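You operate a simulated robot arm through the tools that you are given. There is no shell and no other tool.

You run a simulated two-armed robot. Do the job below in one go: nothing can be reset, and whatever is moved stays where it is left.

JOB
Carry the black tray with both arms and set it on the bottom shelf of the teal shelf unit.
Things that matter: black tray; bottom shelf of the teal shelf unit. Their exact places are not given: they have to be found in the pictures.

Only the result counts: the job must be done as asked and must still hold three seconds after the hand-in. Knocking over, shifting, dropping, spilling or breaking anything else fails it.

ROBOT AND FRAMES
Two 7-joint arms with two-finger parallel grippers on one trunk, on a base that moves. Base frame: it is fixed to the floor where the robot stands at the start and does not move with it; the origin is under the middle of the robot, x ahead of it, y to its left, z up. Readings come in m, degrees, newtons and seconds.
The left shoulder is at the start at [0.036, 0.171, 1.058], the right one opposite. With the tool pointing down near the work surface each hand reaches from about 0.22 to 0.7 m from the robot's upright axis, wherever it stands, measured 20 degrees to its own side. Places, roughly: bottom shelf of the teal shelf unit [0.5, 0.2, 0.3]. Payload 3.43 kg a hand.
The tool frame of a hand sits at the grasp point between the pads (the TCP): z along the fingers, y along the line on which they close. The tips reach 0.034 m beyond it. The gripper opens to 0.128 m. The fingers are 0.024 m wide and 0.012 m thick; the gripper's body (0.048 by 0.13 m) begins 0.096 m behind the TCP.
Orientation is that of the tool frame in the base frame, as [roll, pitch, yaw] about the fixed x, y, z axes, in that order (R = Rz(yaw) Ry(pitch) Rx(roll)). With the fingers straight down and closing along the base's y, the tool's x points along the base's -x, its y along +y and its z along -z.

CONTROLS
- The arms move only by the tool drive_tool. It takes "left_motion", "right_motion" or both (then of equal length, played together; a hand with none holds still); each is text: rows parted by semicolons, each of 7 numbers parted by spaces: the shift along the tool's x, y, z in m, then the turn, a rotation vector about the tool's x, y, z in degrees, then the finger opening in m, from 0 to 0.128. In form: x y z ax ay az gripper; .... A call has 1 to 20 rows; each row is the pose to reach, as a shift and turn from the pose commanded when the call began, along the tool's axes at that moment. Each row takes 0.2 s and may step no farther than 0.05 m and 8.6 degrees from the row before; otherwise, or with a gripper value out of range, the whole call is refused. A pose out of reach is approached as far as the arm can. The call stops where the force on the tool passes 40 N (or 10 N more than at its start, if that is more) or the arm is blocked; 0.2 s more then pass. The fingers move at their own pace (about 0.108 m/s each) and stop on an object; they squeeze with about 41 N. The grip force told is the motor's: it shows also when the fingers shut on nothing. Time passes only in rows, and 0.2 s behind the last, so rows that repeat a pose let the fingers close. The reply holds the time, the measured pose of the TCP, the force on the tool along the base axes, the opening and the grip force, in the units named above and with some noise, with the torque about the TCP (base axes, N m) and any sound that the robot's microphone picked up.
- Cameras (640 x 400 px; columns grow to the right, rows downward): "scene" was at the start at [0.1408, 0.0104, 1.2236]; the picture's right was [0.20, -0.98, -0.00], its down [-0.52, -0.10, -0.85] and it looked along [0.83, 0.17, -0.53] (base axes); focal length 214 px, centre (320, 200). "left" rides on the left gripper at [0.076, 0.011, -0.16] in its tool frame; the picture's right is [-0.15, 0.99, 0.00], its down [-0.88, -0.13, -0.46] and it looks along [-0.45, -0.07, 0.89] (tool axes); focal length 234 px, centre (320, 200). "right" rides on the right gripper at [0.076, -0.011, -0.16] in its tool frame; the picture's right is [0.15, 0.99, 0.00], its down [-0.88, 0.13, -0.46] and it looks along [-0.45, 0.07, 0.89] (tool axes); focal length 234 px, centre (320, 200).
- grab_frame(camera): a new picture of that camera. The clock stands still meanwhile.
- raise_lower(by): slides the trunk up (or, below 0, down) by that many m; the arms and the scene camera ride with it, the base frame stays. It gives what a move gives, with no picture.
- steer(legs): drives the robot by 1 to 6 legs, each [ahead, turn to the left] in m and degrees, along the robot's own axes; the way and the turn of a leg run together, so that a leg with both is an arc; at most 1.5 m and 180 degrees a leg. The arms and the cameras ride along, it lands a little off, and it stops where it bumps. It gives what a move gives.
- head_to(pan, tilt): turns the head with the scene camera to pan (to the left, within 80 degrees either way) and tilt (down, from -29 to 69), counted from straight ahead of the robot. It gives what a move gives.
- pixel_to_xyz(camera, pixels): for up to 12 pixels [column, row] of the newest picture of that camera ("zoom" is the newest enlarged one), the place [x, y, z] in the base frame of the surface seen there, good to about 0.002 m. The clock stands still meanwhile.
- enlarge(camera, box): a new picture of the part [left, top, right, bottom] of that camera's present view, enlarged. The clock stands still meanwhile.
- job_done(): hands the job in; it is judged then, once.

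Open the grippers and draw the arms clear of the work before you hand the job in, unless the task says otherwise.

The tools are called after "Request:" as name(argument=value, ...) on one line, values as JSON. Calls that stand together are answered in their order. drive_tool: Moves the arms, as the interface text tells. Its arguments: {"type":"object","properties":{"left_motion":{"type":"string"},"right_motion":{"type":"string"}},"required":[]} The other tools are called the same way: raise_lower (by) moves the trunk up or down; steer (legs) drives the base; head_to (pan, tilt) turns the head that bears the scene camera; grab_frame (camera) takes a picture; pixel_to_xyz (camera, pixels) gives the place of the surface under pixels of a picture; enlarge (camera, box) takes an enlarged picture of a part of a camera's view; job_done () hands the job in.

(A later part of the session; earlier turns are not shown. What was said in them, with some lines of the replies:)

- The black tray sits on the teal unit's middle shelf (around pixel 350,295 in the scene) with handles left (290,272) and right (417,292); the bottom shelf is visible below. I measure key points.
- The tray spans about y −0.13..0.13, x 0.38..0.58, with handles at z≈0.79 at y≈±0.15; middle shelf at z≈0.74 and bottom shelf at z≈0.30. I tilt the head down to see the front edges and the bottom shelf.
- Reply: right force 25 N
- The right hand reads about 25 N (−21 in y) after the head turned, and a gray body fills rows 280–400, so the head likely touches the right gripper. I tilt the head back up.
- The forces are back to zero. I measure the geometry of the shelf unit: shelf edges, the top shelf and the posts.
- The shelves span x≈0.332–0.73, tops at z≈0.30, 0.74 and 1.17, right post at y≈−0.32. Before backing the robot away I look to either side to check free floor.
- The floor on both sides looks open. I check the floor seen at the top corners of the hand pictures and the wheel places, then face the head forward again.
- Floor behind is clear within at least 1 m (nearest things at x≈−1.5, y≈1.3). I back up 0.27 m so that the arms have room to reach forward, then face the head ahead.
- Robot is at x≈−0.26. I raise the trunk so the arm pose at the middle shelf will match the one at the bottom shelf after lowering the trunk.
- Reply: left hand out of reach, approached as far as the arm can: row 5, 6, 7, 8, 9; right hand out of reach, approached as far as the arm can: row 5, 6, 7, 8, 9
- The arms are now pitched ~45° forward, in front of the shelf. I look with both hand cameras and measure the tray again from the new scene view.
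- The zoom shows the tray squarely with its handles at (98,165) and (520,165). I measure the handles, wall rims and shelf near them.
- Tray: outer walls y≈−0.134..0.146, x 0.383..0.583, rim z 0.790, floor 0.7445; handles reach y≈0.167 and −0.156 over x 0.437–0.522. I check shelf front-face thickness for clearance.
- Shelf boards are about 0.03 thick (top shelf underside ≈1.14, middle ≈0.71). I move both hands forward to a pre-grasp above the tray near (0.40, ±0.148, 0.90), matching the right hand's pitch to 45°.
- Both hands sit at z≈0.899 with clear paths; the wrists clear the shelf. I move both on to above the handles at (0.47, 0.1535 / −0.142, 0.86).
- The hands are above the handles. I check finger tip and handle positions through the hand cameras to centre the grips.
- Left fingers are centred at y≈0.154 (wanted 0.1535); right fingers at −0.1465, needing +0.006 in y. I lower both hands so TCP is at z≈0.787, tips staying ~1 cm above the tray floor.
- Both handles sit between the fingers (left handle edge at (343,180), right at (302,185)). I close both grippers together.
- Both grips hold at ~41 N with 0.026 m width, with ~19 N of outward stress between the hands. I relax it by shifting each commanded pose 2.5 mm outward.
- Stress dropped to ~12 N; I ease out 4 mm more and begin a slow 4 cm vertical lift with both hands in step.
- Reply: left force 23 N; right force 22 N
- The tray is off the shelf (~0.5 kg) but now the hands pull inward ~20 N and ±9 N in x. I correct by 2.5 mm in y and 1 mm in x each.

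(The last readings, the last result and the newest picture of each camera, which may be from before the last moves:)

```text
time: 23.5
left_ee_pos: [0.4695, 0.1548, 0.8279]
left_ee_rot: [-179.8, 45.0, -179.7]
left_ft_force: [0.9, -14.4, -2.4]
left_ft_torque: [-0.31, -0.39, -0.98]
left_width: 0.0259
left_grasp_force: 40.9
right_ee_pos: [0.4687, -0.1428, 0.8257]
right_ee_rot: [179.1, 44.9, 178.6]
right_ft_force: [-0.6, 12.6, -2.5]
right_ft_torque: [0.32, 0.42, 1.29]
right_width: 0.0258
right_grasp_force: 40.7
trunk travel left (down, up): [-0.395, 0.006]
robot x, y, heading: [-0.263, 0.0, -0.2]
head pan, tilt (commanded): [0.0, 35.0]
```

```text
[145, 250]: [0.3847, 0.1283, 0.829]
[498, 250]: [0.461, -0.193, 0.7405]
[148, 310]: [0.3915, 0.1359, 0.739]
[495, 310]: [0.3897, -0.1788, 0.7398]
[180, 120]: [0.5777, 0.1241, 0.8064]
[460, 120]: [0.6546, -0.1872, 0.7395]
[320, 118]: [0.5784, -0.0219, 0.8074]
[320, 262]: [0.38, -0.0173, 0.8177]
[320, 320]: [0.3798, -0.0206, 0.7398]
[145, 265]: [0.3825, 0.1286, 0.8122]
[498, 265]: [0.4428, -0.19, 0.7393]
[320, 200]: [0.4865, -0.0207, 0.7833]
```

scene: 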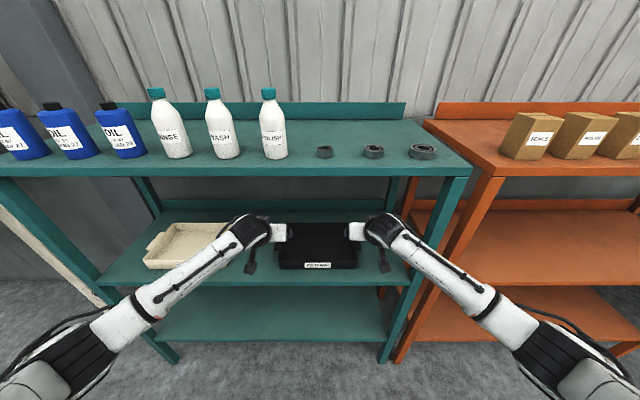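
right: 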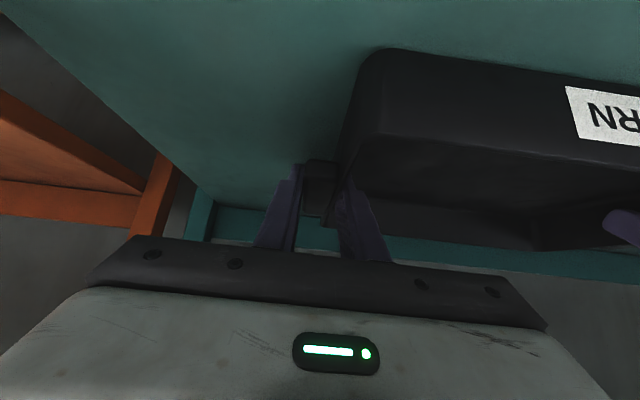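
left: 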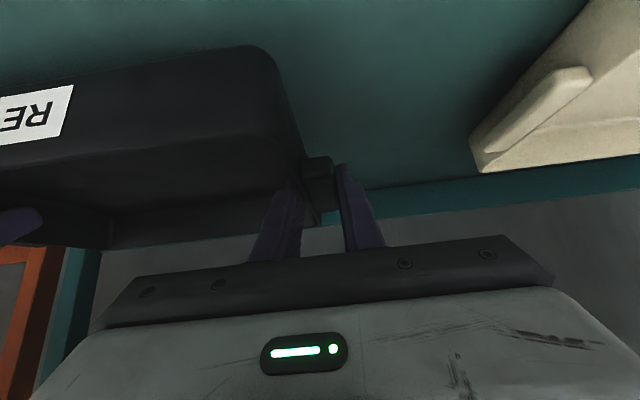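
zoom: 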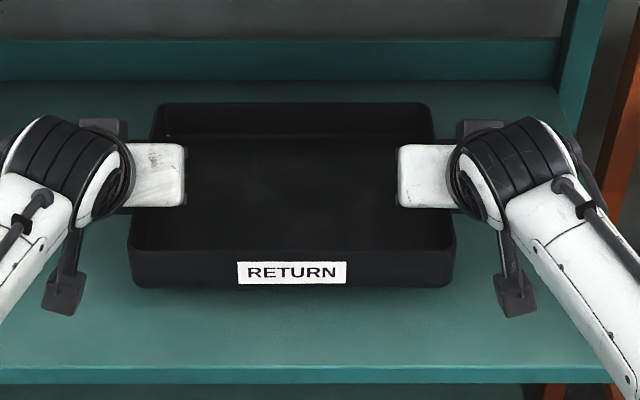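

The tray is level (rim z≈0.829, floor ≈0.783). I trim the remaining tension by 2 mm per hand, then back the robot out by 0.34 m to bring the tray in front of the shelf.

Request:
drive_tool(left_motion="0 -0.001 0 0 0 0 0; 0 -0.002 0 0 0 0 0; 0 -0.002 0 0 0 0 0", right_motion="0 0.001 0 0 0 0 0; 0 0.002 0 0 0 0 0; 0 0.002 0 0 0 0 0")

Request:
steer(legs=[[-0.34, 0]])

Request:
grab_frame(camera="scene")

Request:
grab_frame(camera="left")

Request:
grab_frame(camera="right")

```text
time: 24.3
left_ee_pos: [0.4701, 0.1546, 0.827]
left_ee_rot: [-180.0, 44.9, -179.7]
left_ft_force: [0.6, -7.0, -2.4]
left_ft_torque: [-0.44, -0.35, -1.44]
left_width: 0.0258
left_grasp_force: 41.0
right_ee_pos: [0.4698, -0.1425, 0.8251]
right_ee_rot: [179.5, 44.8, 178.8]
right_ft_force: [-0.3, 8.0, -1.9]
right_ft_torque: [0.43, 0.37, 1.53]
right_width: 0.026
right_grasp_force: 41.0
trunk travel left (down, up): [-0.395, 0.006]
robot x, y, heading: [-0.2617, 0.0004, -0.0]
head pan, tilt (commanded): [0.0, 35.0]
```

```text
time: 26.5
left_ee_pos: [0.1348, 0.1551, 0.8271]
left_ee_rot: [180.0, 45.0, -179.7]
left_ft_force: [0.8, 0.7, -1.9]
left_ft_torque: [-0.41, 0.25, -1.3]
left_width: 0.0257
left_grasp_force: 40.9
right_ee_pos: [0.1328, -0.1426, 0.8269]
right_ee_rot: [179.4, 45.0, 178.6]
right_ft_force: [-1.5, -0.2, -2.4]
right_ft_torque: [0.37, -0.22, 1.54]
right_width: 0.0259
right_grasp_force: 41.1
trunk travel left (down, up): [-0.395, 0.006]
robot x, y, heading: [-0.6034, 0.0005, -0.4]
head pan, tilt (commanded): [0.0, 35.0]
```

```text
taken
```

scene: 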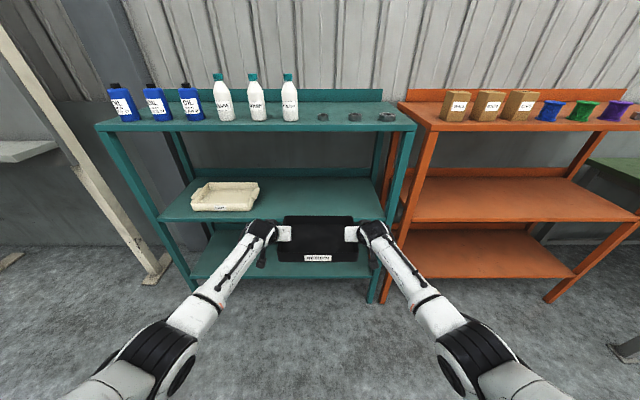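

```text
taken
```

left: 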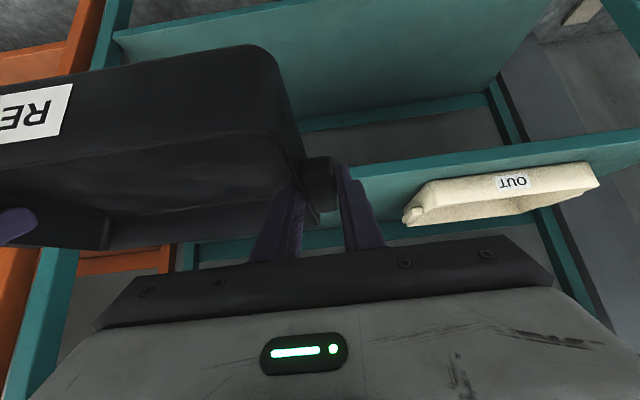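

```text
taken
```

right: 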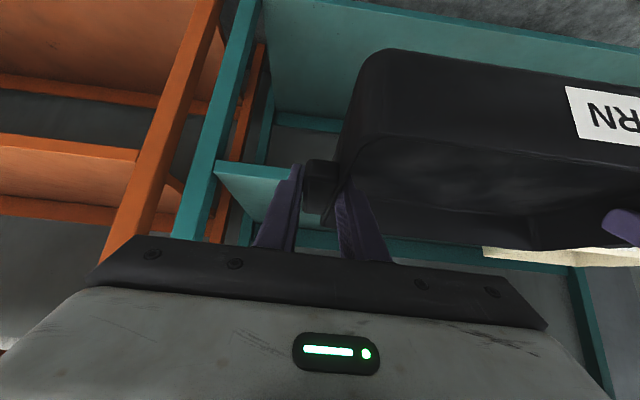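

The tray is out in front of the shelf and steady. I measure the arm segments to check that the elbows clear the right post (y≈−0.32) when driving in.

Request:
pixel_to_xyz(camera="scene", pixels=[[372, 232], [395, 265], [415, 290], [435, 310], [455, 340], [470, 375], [268, 232], [240, 270], [210, 300], [190, 325], [150, 360], [318, 222]])

Request:
raise_lower(by=-0.2)

Request:
grab_frame(camera="scene")

```text
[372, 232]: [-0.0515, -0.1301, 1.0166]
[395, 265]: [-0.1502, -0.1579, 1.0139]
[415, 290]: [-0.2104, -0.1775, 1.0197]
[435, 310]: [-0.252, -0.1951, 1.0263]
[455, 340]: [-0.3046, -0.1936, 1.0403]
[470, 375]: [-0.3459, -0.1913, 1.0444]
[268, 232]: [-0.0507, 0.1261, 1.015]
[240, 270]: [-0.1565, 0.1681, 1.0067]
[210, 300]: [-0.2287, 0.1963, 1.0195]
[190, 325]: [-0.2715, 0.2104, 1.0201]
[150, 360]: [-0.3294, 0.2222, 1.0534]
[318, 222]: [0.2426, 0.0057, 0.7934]
```

```text
time: 28.7
left_ee_pos: [0.135, 0.1549, 0.6284]
left_ee_rot: [180.0, 45.0, -179.7]
left_ft_force: [0.9, 2.1, -3.1]
left_ft_torque: [-0.33, 0.01, -1.32]
left_width: 0.026
left_grasp_force: 41.2
right_ee_pos: [0.133, -0.1424, 0.6253]
right_ee_rot: [179.3, 44.9, 178.6]
right_ft_force: [-0.7, -1.6, -2.8]
right_ft_torque: [0.34, 0.06, 1.52]
right_width: 0.0259
right_grasp_force: 41.1
trunk travel left (down, up): [-0.195, 0.206]
robot x, y, heading: [-0.5991, -0.0007, -0.4]
head pan, tilt (commanded): [0.0, 35.0]
```

```text
taken
```

scene: 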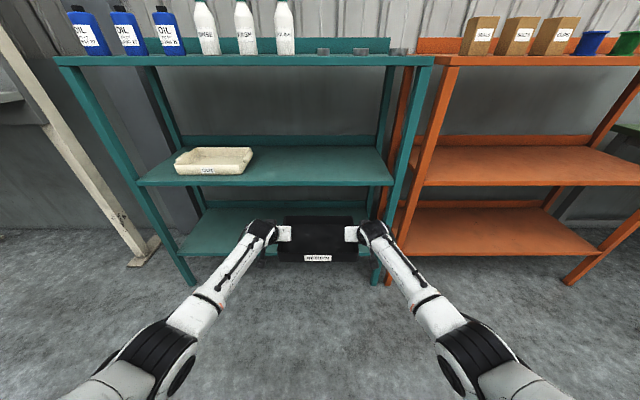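

The tray stays level at z≈0.627 and arms are within |y|<0.22, well clear of the post. I lower the trunk a further 0.19 m.

Request:
raise_lower(by=-0.19)

Request:
grab_frame(camera="scene")

Request:
grab_frame(camera="left")

Request:
grab_frame(camera="right")

```text
time: 30.8
left_ee_pos: [0.1341, 0.1559, 0.4371]
left_ee_rot: [-180.0, 45.0, -179.7]
left_ft_force: [0.6, 2.5, -2.7]
left_ft_torque: [-0.4, -0.04, -1.3]
left_width: 0.0261
left_grasp_force: 41.0
right_ee_pos: [0.1327, -0.1428, 0.435]
right_ee_rot: [179.4, 45.0, 178.7]
right_ft_force: [-0.7, -2.2, -2.9]
right_ft_torque: [0.32, 0.11, 1.55]
right_width: 0.026
right_grasp_force: 40.7
trunk travel left (down, up): [-0.005, 0.396]
robot x, y, heading: [-0.5985, 0.003, -0.0]
head pan, tilt (commanded): [0.0, 35.0]
```

```text
taken
```

scene: 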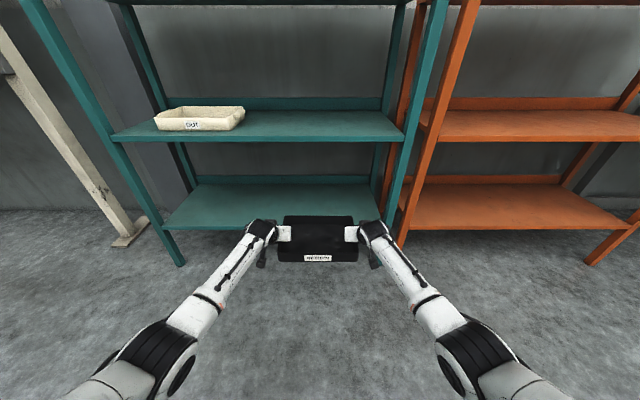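

```text
taken
```

left: 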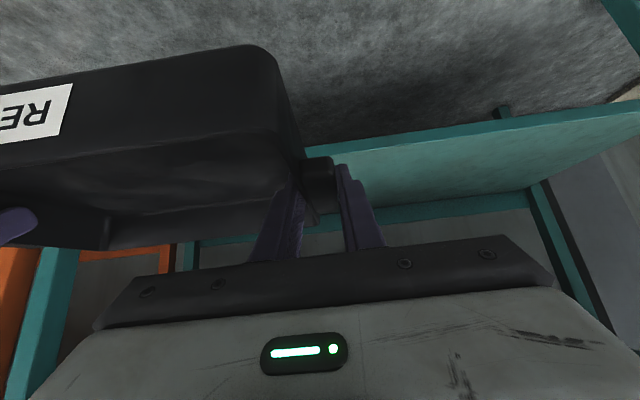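

```text
taken
```

right: 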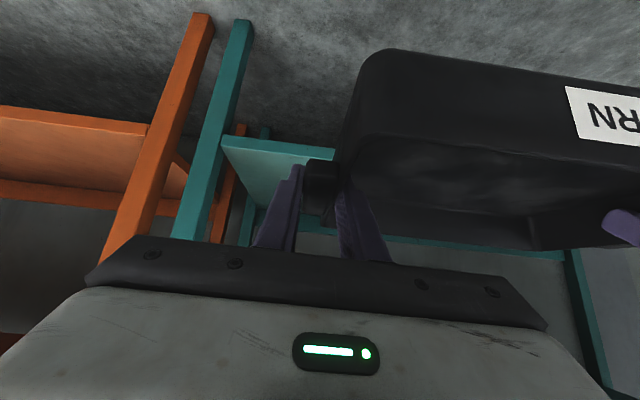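

The tray bottom is at ≈0.39, midway between the bottom shelf (0.30) and the middle board (0.71). I drive forward 0.335 m to bring it over the bottom shelf.

Request:
steer(legs=[[0.335, 0]])

Request:
grab_frame(camera="scene")

Request:
grab_frame(camera="left")

Request:
grab_frame(camera="right")

```text
time: 33.0
left_ee_pos: [0.4717, 0.1554, 0.4372]
left_ee_rot: [180.0, 44.9, -179.8]
left_ft_force: [0.0, 2.6, -1.7]
left_ft_torque: [-0.4, -0.01, -1.27]
left_width: 0.0256
left_grasp_force: 41.1
right_ee_pos: [0.4695, -0.1428, 0.4347]
right_ee_rot: [179.5, 44.9, 178.7]
right_ft_force: [-1.4, -2.7, -2.5]
right_ft_torque: [0.32, 0.08, 1.56]
right_width: 0.0259
right_grasp_force: 40.8
trunk travel left (down, up): [-0.005, 0.396]
robot x, y, heading: [-0.2624, 0.0006, -0.2]
head pan, tilt (commanded): [0.0, 35.0]
```

```text
taken
```

scene: 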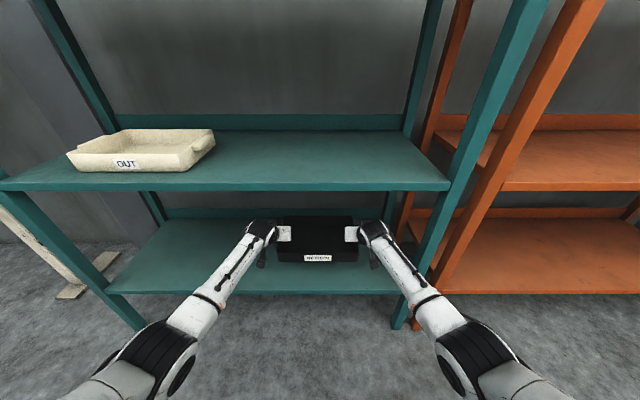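

```text
taken
```

left: 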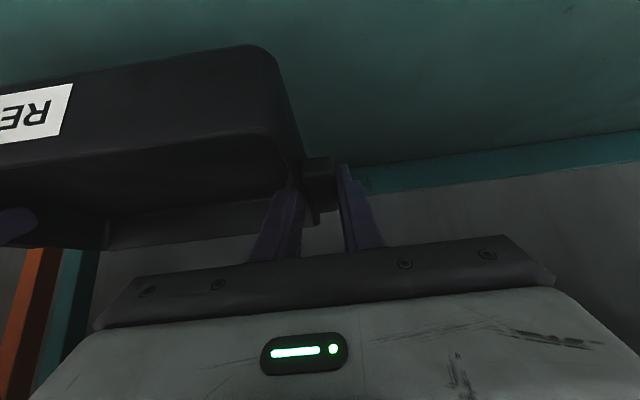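

```text
taken
```

right: 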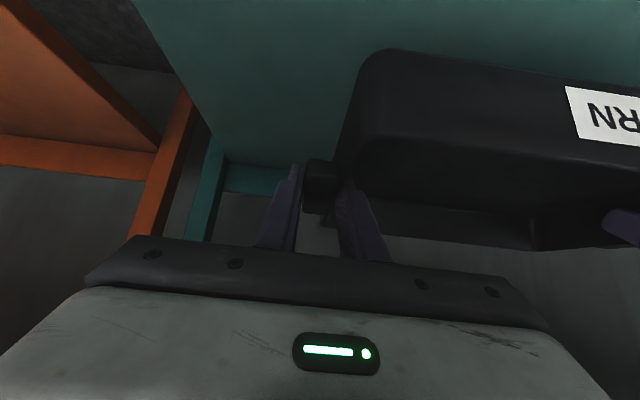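

The tray is over the bottom shelf (x≈0.38–0.58, y≈±0.15). I lower both hands together 8 cm in small steps.

Request:
drive_tool(left_motion="0.0071 0 0.0071 0 0 0 0; 0.0141 0 0.0141 0 0 0 0; 0.0212 0 0.0212 0 0 0 0; 0.0283 0 0.0283 0 0 0 0; 0.0354 0 0.0354 0 0 0 0; 0.0424 0 0.0424 0 0 0 0; 0.0495 0 0.0495 0 0 0 0; 0.0552 0 0.0552 0 0 0 0; 0.0552 0 0.0552 0 0 0 0", right_motion="0.0071 0 0.0071 0 0 0 0; 0.0141 0 0.0141 0 0 0 0; 0.0212 0 0.0212 0 0 0 0; 0.0283 0 0.0283 0 0 0 0; 0.0354 0 0.0354 0 0 0 0; 0.0424 0 0.0424 0 0 0 0; 0.0488 0 0.0488 0 0 0 0; 0.0538 0 0.0538 0 0 0 0; 0.0538 0 0.0538 0 0 0 0")

Request:
grab_frame(camera="scene")

Request:
enlarge(camera="scene", box=[230, 210, 410, 318])

```text
time: 35.0
left_ee_pos: [0.4715, 0.1566, 0.3597]
left_ee_rot: [-180.0, 45.0, -179.7]
left_ft_force: [-0.4, 3.6, 0.7]
left_ft_torque: [-0.87, 0.21, -1.45]
left_width: 0.0261
left_grasp_force: 41.1
right_ee_pos: [0.4687, -0.1416, 0.3599]
right_ee_rot: [179.5, 44.9, 178.8]
right_ft_force: [0.7, -3.6, -4.5]
right_ft_torque: [-0.07, -0.17, 1.29]
right_width: 0.0259
right_grasp_force: 40.9
trunk travel left (down, up): [-0.005, 0.396]
robot x, y, heading: [-0.2657, 0.001, -0.0]
head pan, tilt (commanded): [0.0, 35.0]
```

```text
taken
```

scene: 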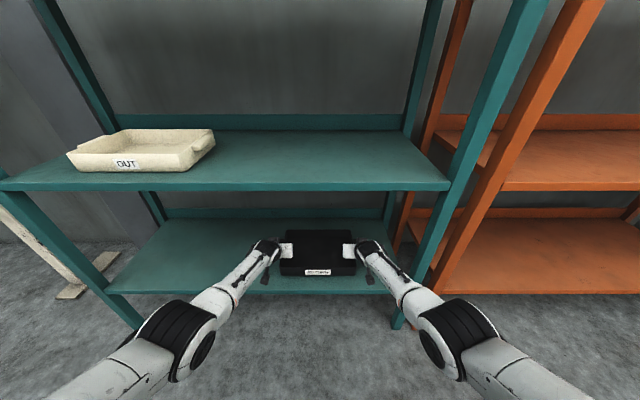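

```text
3.56 times, centred on (320, 264) of scene
```

zoom: 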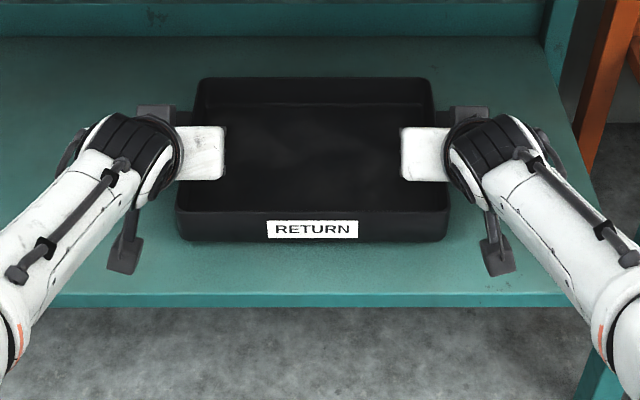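

TCPs are at z≈0.36, about 1.3 cm above touchdown. I check the tray's level and front bottom edge before the last bit.

Request:
pixel_to_xyz(camera="zoom", pixels=[[190, 215], [438, 215], [190, 236], [438, 236], [215, 79], [420, 79], [310, 239], [310, 246], [310, 160], [310, 285], [310, 222], [310, 77]])

Request:
drive_tool(left_motion="0.0021 0 0.0021 0 0 0 0; 0.0042 0 0.0042 0 0 0 0; 0.0064 0 0.0064 0 0 0 0; 0.0078 0 0.0078 0 0 0 0; 0.0078 0 0.0078 0 0 0 0", right_motion="0.0021 0 0.0021 0 0 0 0; 0.0042 0 0.0042 0 0 0 0; 0.0064 0 0.0064 0 0 0 0; 0.0078 0 0.0078 0 0 0 0; 0.0078 0 0.0078 0 0 0 0")

Request:
enlarge(camera="scene", box=[230, 210, 410, 318])

```text
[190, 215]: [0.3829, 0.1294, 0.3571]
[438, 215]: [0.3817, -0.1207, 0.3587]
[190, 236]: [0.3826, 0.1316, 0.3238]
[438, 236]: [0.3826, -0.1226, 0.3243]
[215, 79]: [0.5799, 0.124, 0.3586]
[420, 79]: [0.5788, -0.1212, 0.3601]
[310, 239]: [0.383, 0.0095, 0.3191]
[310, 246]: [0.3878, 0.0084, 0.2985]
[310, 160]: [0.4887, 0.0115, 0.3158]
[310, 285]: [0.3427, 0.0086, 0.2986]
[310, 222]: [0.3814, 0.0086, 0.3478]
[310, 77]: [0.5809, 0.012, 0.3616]
```

```text
time: 36.2
left_ee_pos: [0.4686, 0.1553, 0.3498]
left_ee_rot: [-179.8, 45.0, -179.6]
left_ft_force: [-0.1, -2.4, 3.2]
left_ft_torque: [-0.99, 0.16, -1.31]
left_width: 0.0259
left_grasp_force: 41.2
right_ee_pos: [0.4665, -0.1429, 0.3515]
right_ee_rot: [179.3, 44.9, 178.8]
right_ft_force: [-0.4, 2.0, -7.1]
right_ft_torque: [-0.32, -0.08, 1.23]
right_width: 0.0259
right_grasp_force: 41.1
right hand out of reach, approached as far as the arm can: row 4, 5
trunk travel left (down, up): [-0.005, 0.396]
robot x, y, heading: [-0.2617, 0.0011, -0.1]
head pan, tilt (commanded): [0.0, 35.0]
```

```text
3.56 times, centred on (320, 264) of scene
```

zoom: 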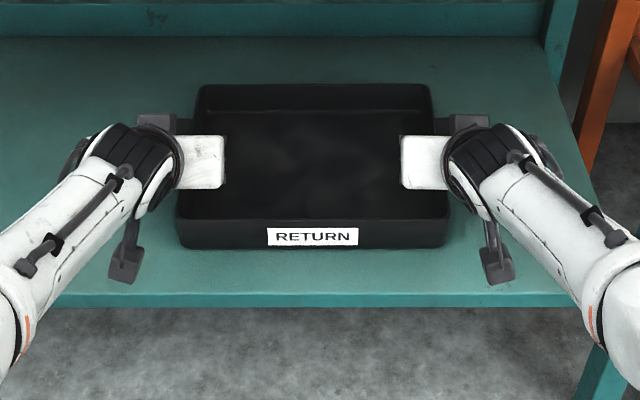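

The right arm is near its reach limit at z≈0.351. I measure the tray height now to see the remaining gap.

Request:
pixel_to_xyz(camera="zoom", pixels=[[190, 221], [438, 221], [200, 242], [430, 242], [215, 86], [420, 86], [310, 246], [310, 250], [310, 160], [310, 285], [310, 226], [310, 84]])

Request:
grab_frame(camera="left")

Request:
grab_frame(camera="right")

```text
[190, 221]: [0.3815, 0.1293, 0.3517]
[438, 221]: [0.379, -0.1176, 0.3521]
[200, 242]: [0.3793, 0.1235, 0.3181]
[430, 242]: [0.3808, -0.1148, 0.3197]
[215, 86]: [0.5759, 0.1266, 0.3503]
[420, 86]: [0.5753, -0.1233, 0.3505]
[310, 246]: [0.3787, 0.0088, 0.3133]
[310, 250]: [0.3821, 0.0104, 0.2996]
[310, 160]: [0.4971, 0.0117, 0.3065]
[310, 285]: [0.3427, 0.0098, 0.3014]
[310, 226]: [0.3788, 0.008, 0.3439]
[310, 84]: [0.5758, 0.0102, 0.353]
```

```text
taken
```

left: 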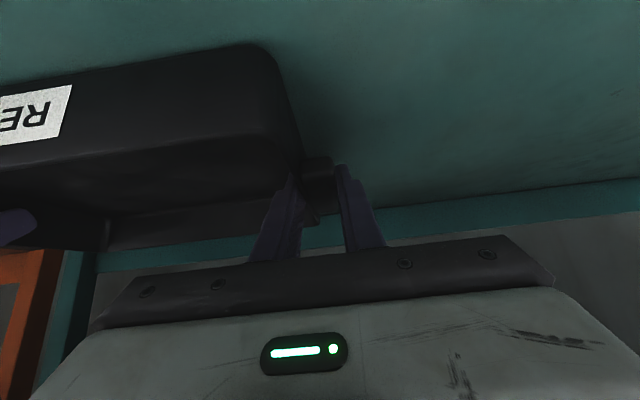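

```text
taken
```

right: 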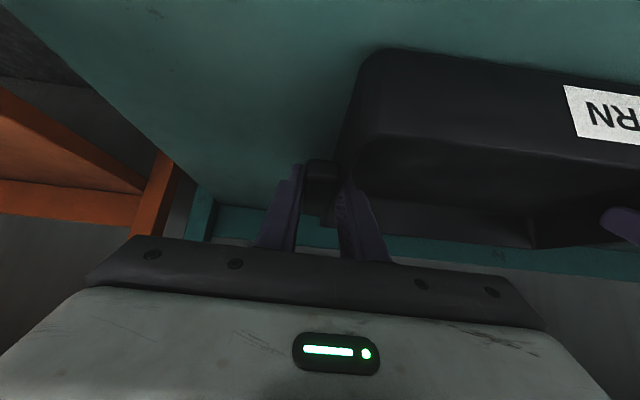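

The tray floor reads ≈0.3065 against ≈0.3045 expected when seated, so about 2 mm remain. I use the trunk's last travel to lower 3 mm.

Request:
raise_lower(by=-0.003)

Request:
enlarge(camera="scene", box=[230, 210, 410, 318])

Request:
pixel_to_xyz(camera="zoom", pixels=[[190, 222], [438, 222], [215, 87], [420, 87], [310, 160], [310, 130], [260, 160], [360, 160], [310, 200], [310, 285], [250, 130], [380, 130]])

```text
time: 36.7
left_ee_pos: [0.4693, 0.155, 0.3478]
left_ee_rot: [-179.8, 45.1, -179.8]
left_ft_force: [-2.6, -3.8, 6.9]
left_ft_torque: [-0.87, 0.44, -1.46]
left_width: 0.0257
left_grasp_force: 40.6
right_ee_pos: [0.4678, -0.1425, 0.3494]
right_ee_rot: [179.4, 45.0, 178.7]
right_ft_force: [1.6, 4.0, -6.6]
right_ft_torque: [-0.23, 0.21, 1.14]
right_width: 0.0261
right_grasp_force: 40.6
trunk travel left (down, up): [-0.002, 0.399]
robot x, y, heading: [-0.2628, 0.0006, -0.3]
head pan, tilt (commanded): [0.0, 35.0]
```

```text
3.56 times, centred on (320, 264) of scene
```

zoom: 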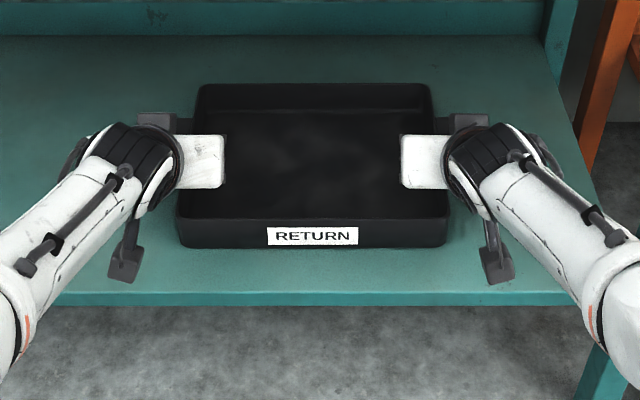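

```text
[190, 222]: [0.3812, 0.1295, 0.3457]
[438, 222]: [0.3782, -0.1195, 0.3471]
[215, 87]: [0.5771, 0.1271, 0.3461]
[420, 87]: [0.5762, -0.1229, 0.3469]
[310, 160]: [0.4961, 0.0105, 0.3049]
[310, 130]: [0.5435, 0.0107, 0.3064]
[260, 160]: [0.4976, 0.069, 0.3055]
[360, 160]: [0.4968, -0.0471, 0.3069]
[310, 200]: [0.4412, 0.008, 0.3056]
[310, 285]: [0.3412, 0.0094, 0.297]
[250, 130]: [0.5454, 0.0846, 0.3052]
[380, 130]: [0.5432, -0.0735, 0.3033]
```

The left side now rests on the shelf (+7 N) while the right may be a millimetre up. I use the last 2 mm of trunk travel.

Request:
raise_lower(by=-0.002)

```text
time: 37.2
left_ee_pos: [0.47, 0.1564, 0.3488]
left_ee_rot: [180.0, 45.3, -179.8]
left_ft_force: [-7.2, -4.9, 17.2]
left_ft_torque: [-0.62, 0.97, -1.57]
left_width: 0.0257
left_grasp_force: 41.1
right_ee_pos: [0.4673, -0.1419, 0.3484]
right_ee_rot: [179.2, 45.0, 178.6]
right_ft_force: [2.0, 5.7, -3.5]
right_ft_torque: [0.02, 0.98, 0.96]
right_width: 0.0263
right_grasp_force: 41.3
trunk travel left (down, up): [0.0, 0.401]
robot x, y, heading: [-0.2601, -0.0015, 0.2]
head pan, tilt (commanded): [0.0, 35.0]
```

The tray now rests on the shelf (net +14 N). I open both grippers together with the hands held still.

Request:
drive_tool(left_motion="0 0 0 0 0 0 0.03; 0 0 0 0 0 0 0.05; 0 0 0 0 0 0 0.08; 0 0 0 0 0 0 0.08; 0 0 0 0 0 0 0.08", right_motion="0 0 0 0 0 0 0.03; 0 0 0 0 0 0 0.05; 0 0 0 0 0 0 0.08; 0 0 0 0 0 0 0.08; 0 0 0 0 0 0 0.08")

Request:
grab_frame(camera="left")

Request:
grab_frame(camera="right")

Request:
enlarge(camera="scene", box=[230, 210, 410, 318])

```text
time: 38.4
left_ee_pos: [0.4692, 0.1561, 0.3446]
left_ee_rot: [-180.0, 45.0, -179.8]
left_ft_force: [0.0, 0.2, -0.3]
left_ft_torque: [0.02, 0.01, -0.01]
left_width: 0.0801
left_grasp_force: 0.1
right_ee_pos: [0.4668, -0.144, 0.3462]
right_ee_rot: [179.3, 45.0, 178.7]
right_ft_force: [0.3, 0.4, 0.7]
right_ft_torque: [-0.02, 0.0, 0.0]
right_width: 0.0798
right_grasp_force: 0.1
trunk travel left (down, up): [0.0, 0.401]
robot x, y, heading: [-0.2631, -0.0006, 0.0]
head pan, tilt (commanded): [0.0, 35.0]
```

```text
taken
```

left: 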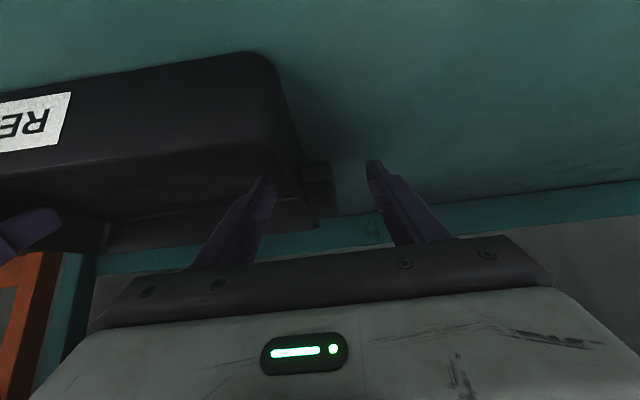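

```text
taken
```

right: 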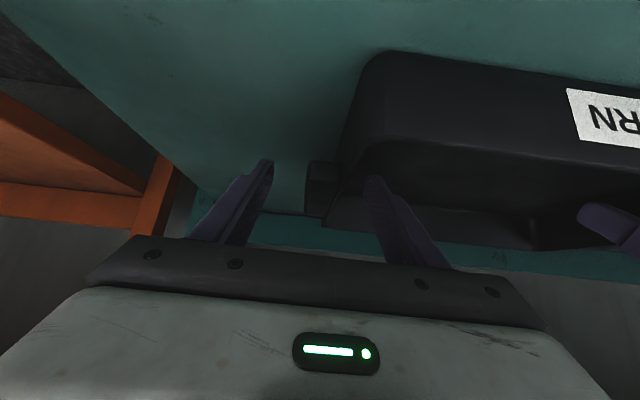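

```text
3.56 times, centred on (320, 264) of scene
```

zoom: 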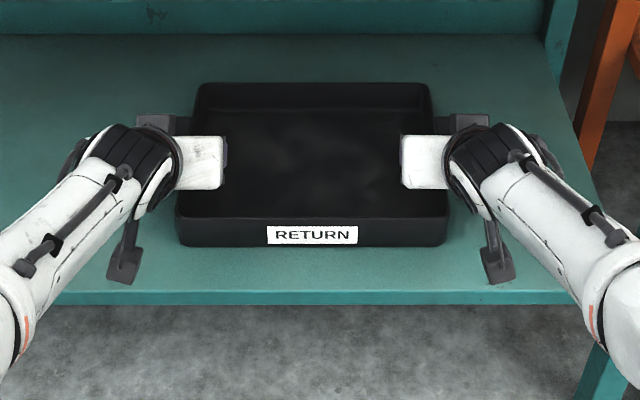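

Both hands are free (forces ~0) and the tray sits on the bottom shelf. I raise both hands straight up 8 cm to clear the rims.

Request:
drive_tool(left_motion="-0.0071 0 -0.0071 0 0 0 0.08; -0.0141 0 -0.0141 0 0 0 0.08; -0.0283 0 -0.0283 0 0 0 0.08; -0.0424 0 -0.0424 0 0 0 0.08; -0.0566 0 -0.0566 0 0 0 0.08; -0.0566 0 -0.0566 0 0 0 0.08", right_motion="-0.0071 0 -0.0071 0 0 0 0.08; -0.0141 0 -0.0141 0 0 0 0.08; -0.0283 0 -0.0283 0 0 0 0.08; -0.0424 0 -0.0424 0 0 0 0.08; -0.0566 0 -0.0566 0 0 0 0.08; -0.0566 0 -0.0566 0 0 0 0.08")

Request:
grab_frame(camera="left")

Request:
grab_frame(camera="right")

Request:
grab_frame(camera="scene")

```text
time: 39.8
left_ee_pos: [0.4693, 0.1564, 0.4224]
left_ee_rot: [179.9, 45.1, -179.7]
left_ft_force: [-1.3, 0.4, -0.5]
left_ft_torque: [-0.02, 0.01, 0.0]
left_width: 0.08
left_grasp_force: 0.1
right_ee_pos: [0.4986, -0.1379, 0.4097]
right_ee_rot: [179.3, 44.9, 178.7]
right_ft_force: [0.0, -0.7, -0.6]
right_ft_torque: [0.04, 0.01, 0.02]
right_width: 0.0801
right_grasp_force: 0.1
right hand out of reach, approached as far as the arm can: row 1, 2, 3, 4, 5, 6
trunk travel left (down, up): [0.0, 0.401]
robot x, y, heading: [-0.2663, 0.0007, -0.2]
head pan, tilt (commanded): [0.0, 35.0]
```

```text
taken
```

left: 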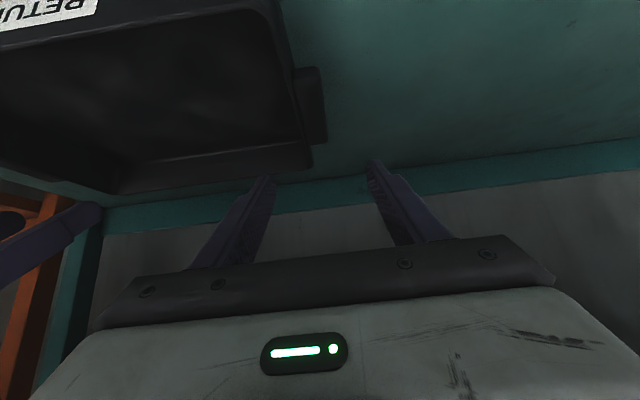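

```text
taken
```

right: 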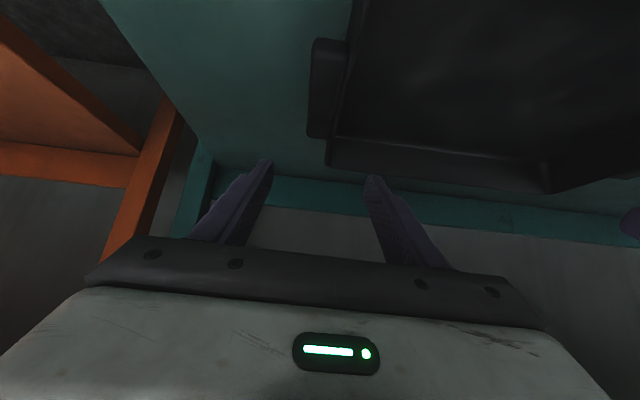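

```text
taken
```

scene: 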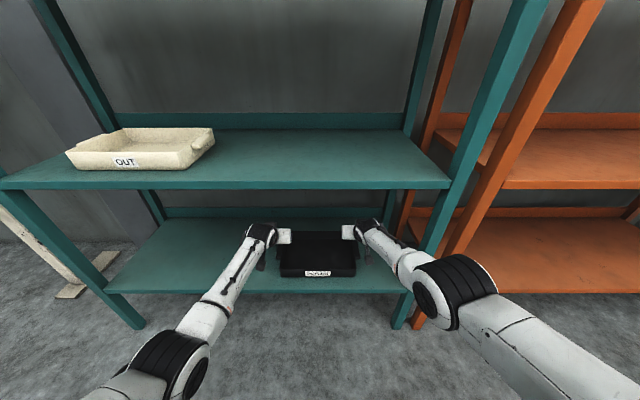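

The left hand is clear at z≈0.422; the right rose to z≈0.41 (tips ≈0.377, above the 0.35 rim) though it drifted 3 cm forward. I back the robot out 0.36 m with the hands held still.

Request:
steer(legs=[[-0.36, 0]])

Request:
grab_frame(camera="scene")

Request:
enlarge(camera="scene", box=[220, 170, 400, 270])

```text
time: 42.1
left_ee_pos: [0.111, 0.1546, 0.4234]
left_ee_rot: [-180.0, 45.0, -179.9]
left_ft_force: [-0.5, 0.3, 0.1]
left_ft_torque: [0.02, 0.0, 0.02]
left_width: 0.0803
left_grasp_force: 0.0
right_ee_pos: [0.1419, -0.1387, 0.4102]
right_ee_rot: [179.3, 45.0, 178.5]
right_ft_force: [0.7, 0.2, -0.7]
right_ft_torque: [-0.01, -0.02, -0.01]
right_width: 0.0797
right_grasp_force: 0.1
trunk travel left (down, up): [0.0, 0.401]
robot x, y, heading: [-0.6209, 0.0013, -0.3]
head pan, tilt (commanded): [0.0, 35.0]
```

```text
taken
```

scene: 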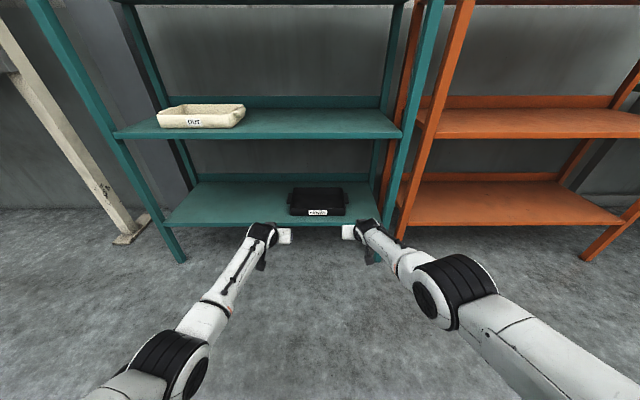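

```text
3.56 times, centred on (310, 220) of scene
```

zoom: 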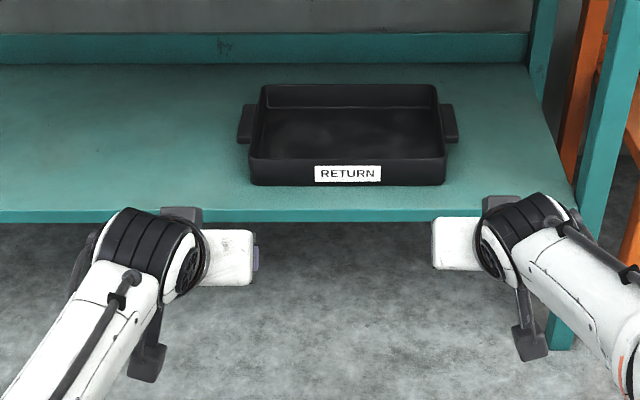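

The tray sits alone on the bottom shelf (zoom ≈(348,135)) and both hands are clear. I verify its seating and open the grippers fully.

Request:
pixel_to_xyz(camera="zoom", pixels=[[255, 160], [440, 160], [265, 87], [434, 87], [350, 130], [300, 130], [400, 130], [350, 186], [350, 195], [243, 125], [451, 125], [350, 155]])

Request:
drive_tool(left_motion="0 0 0 0 0 0 0.11; 0 0 0 0 0 0 0.128; 0 0 0 0 0 0 0.128", right_motion="0 0 0 0 0 0 0.11; 0 0 0 0 0 0 0.128; 0 0 0 0 0 0 0.128")

Request:
grab_frame(camera="scene")

```text
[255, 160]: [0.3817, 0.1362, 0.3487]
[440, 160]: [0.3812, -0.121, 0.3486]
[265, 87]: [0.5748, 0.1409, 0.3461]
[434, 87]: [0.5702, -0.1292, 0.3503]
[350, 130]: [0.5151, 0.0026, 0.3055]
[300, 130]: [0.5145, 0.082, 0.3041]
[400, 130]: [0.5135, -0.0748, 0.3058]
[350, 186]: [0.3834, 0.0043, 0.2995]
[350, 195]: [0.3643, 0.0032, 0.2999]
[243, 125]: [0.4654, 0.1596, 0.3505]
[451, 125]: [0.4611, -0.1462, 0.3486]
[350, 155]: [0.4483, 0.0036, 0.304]
```

```text
time: 43.0
left_ee_pos: [0.1118, 0.1545, 0.4229]
left_ee_rot: [180.0, 45.0, -179.8]
left_ft_force: [0.1, -0.2, -0.4]
left_ft_torque: [0.0, -0.01, -0.01]
left_width: 0.1277
left_grasp_force: 0.1
right_ee_pos: [0.1408, -0.1392, 0.41]
right_ee_rot: [179.4, 44.9, 178.5]
right_ft_force: [-0.2, 0.7, -0.3]
right_ft_torque: [0.02, 0.0, -0.04]
right_width: 0.1279
right_grasp_force: 0.1
trunk travel left (down, up): [0.0, 0.401]
robot x, y, heading: [-0.6216, 0.0023, -0.4]
head pan, tilt (commanded): [0.0, 35.0]
```

```text
taken
```

scene: 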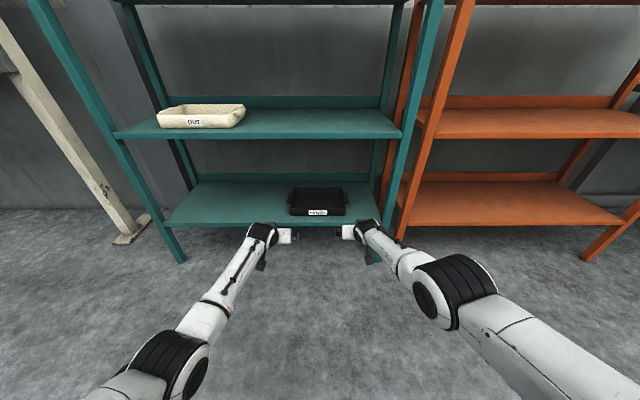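

The tray is flat on the bottom shelf: its rim is at z≈0.349, its floor at ≈0.305, and it spans x 0.38–0.58. The grippers are open and the arms are clear, and nothing else looks disturbed. I hand the job in.

Request:
job_done()

```text
The job is handed in.
```

The black tray is on the bottom shelf of the teal unit, carried there with both arms gripping its handles. I've handed the job in.

It rests flat on the shelf, about 5 cm back from the front edge. The white tray and the shelves look undisturbed in the last picture. The items on the top shelf were out of view by then, but no arm came near them.

While I was lifting clear after letting go, the right arm drifted about 3 cm forward because it was at its reach limit. It did not touch the tray. The robot now stands back from the shelf with both grippers open.
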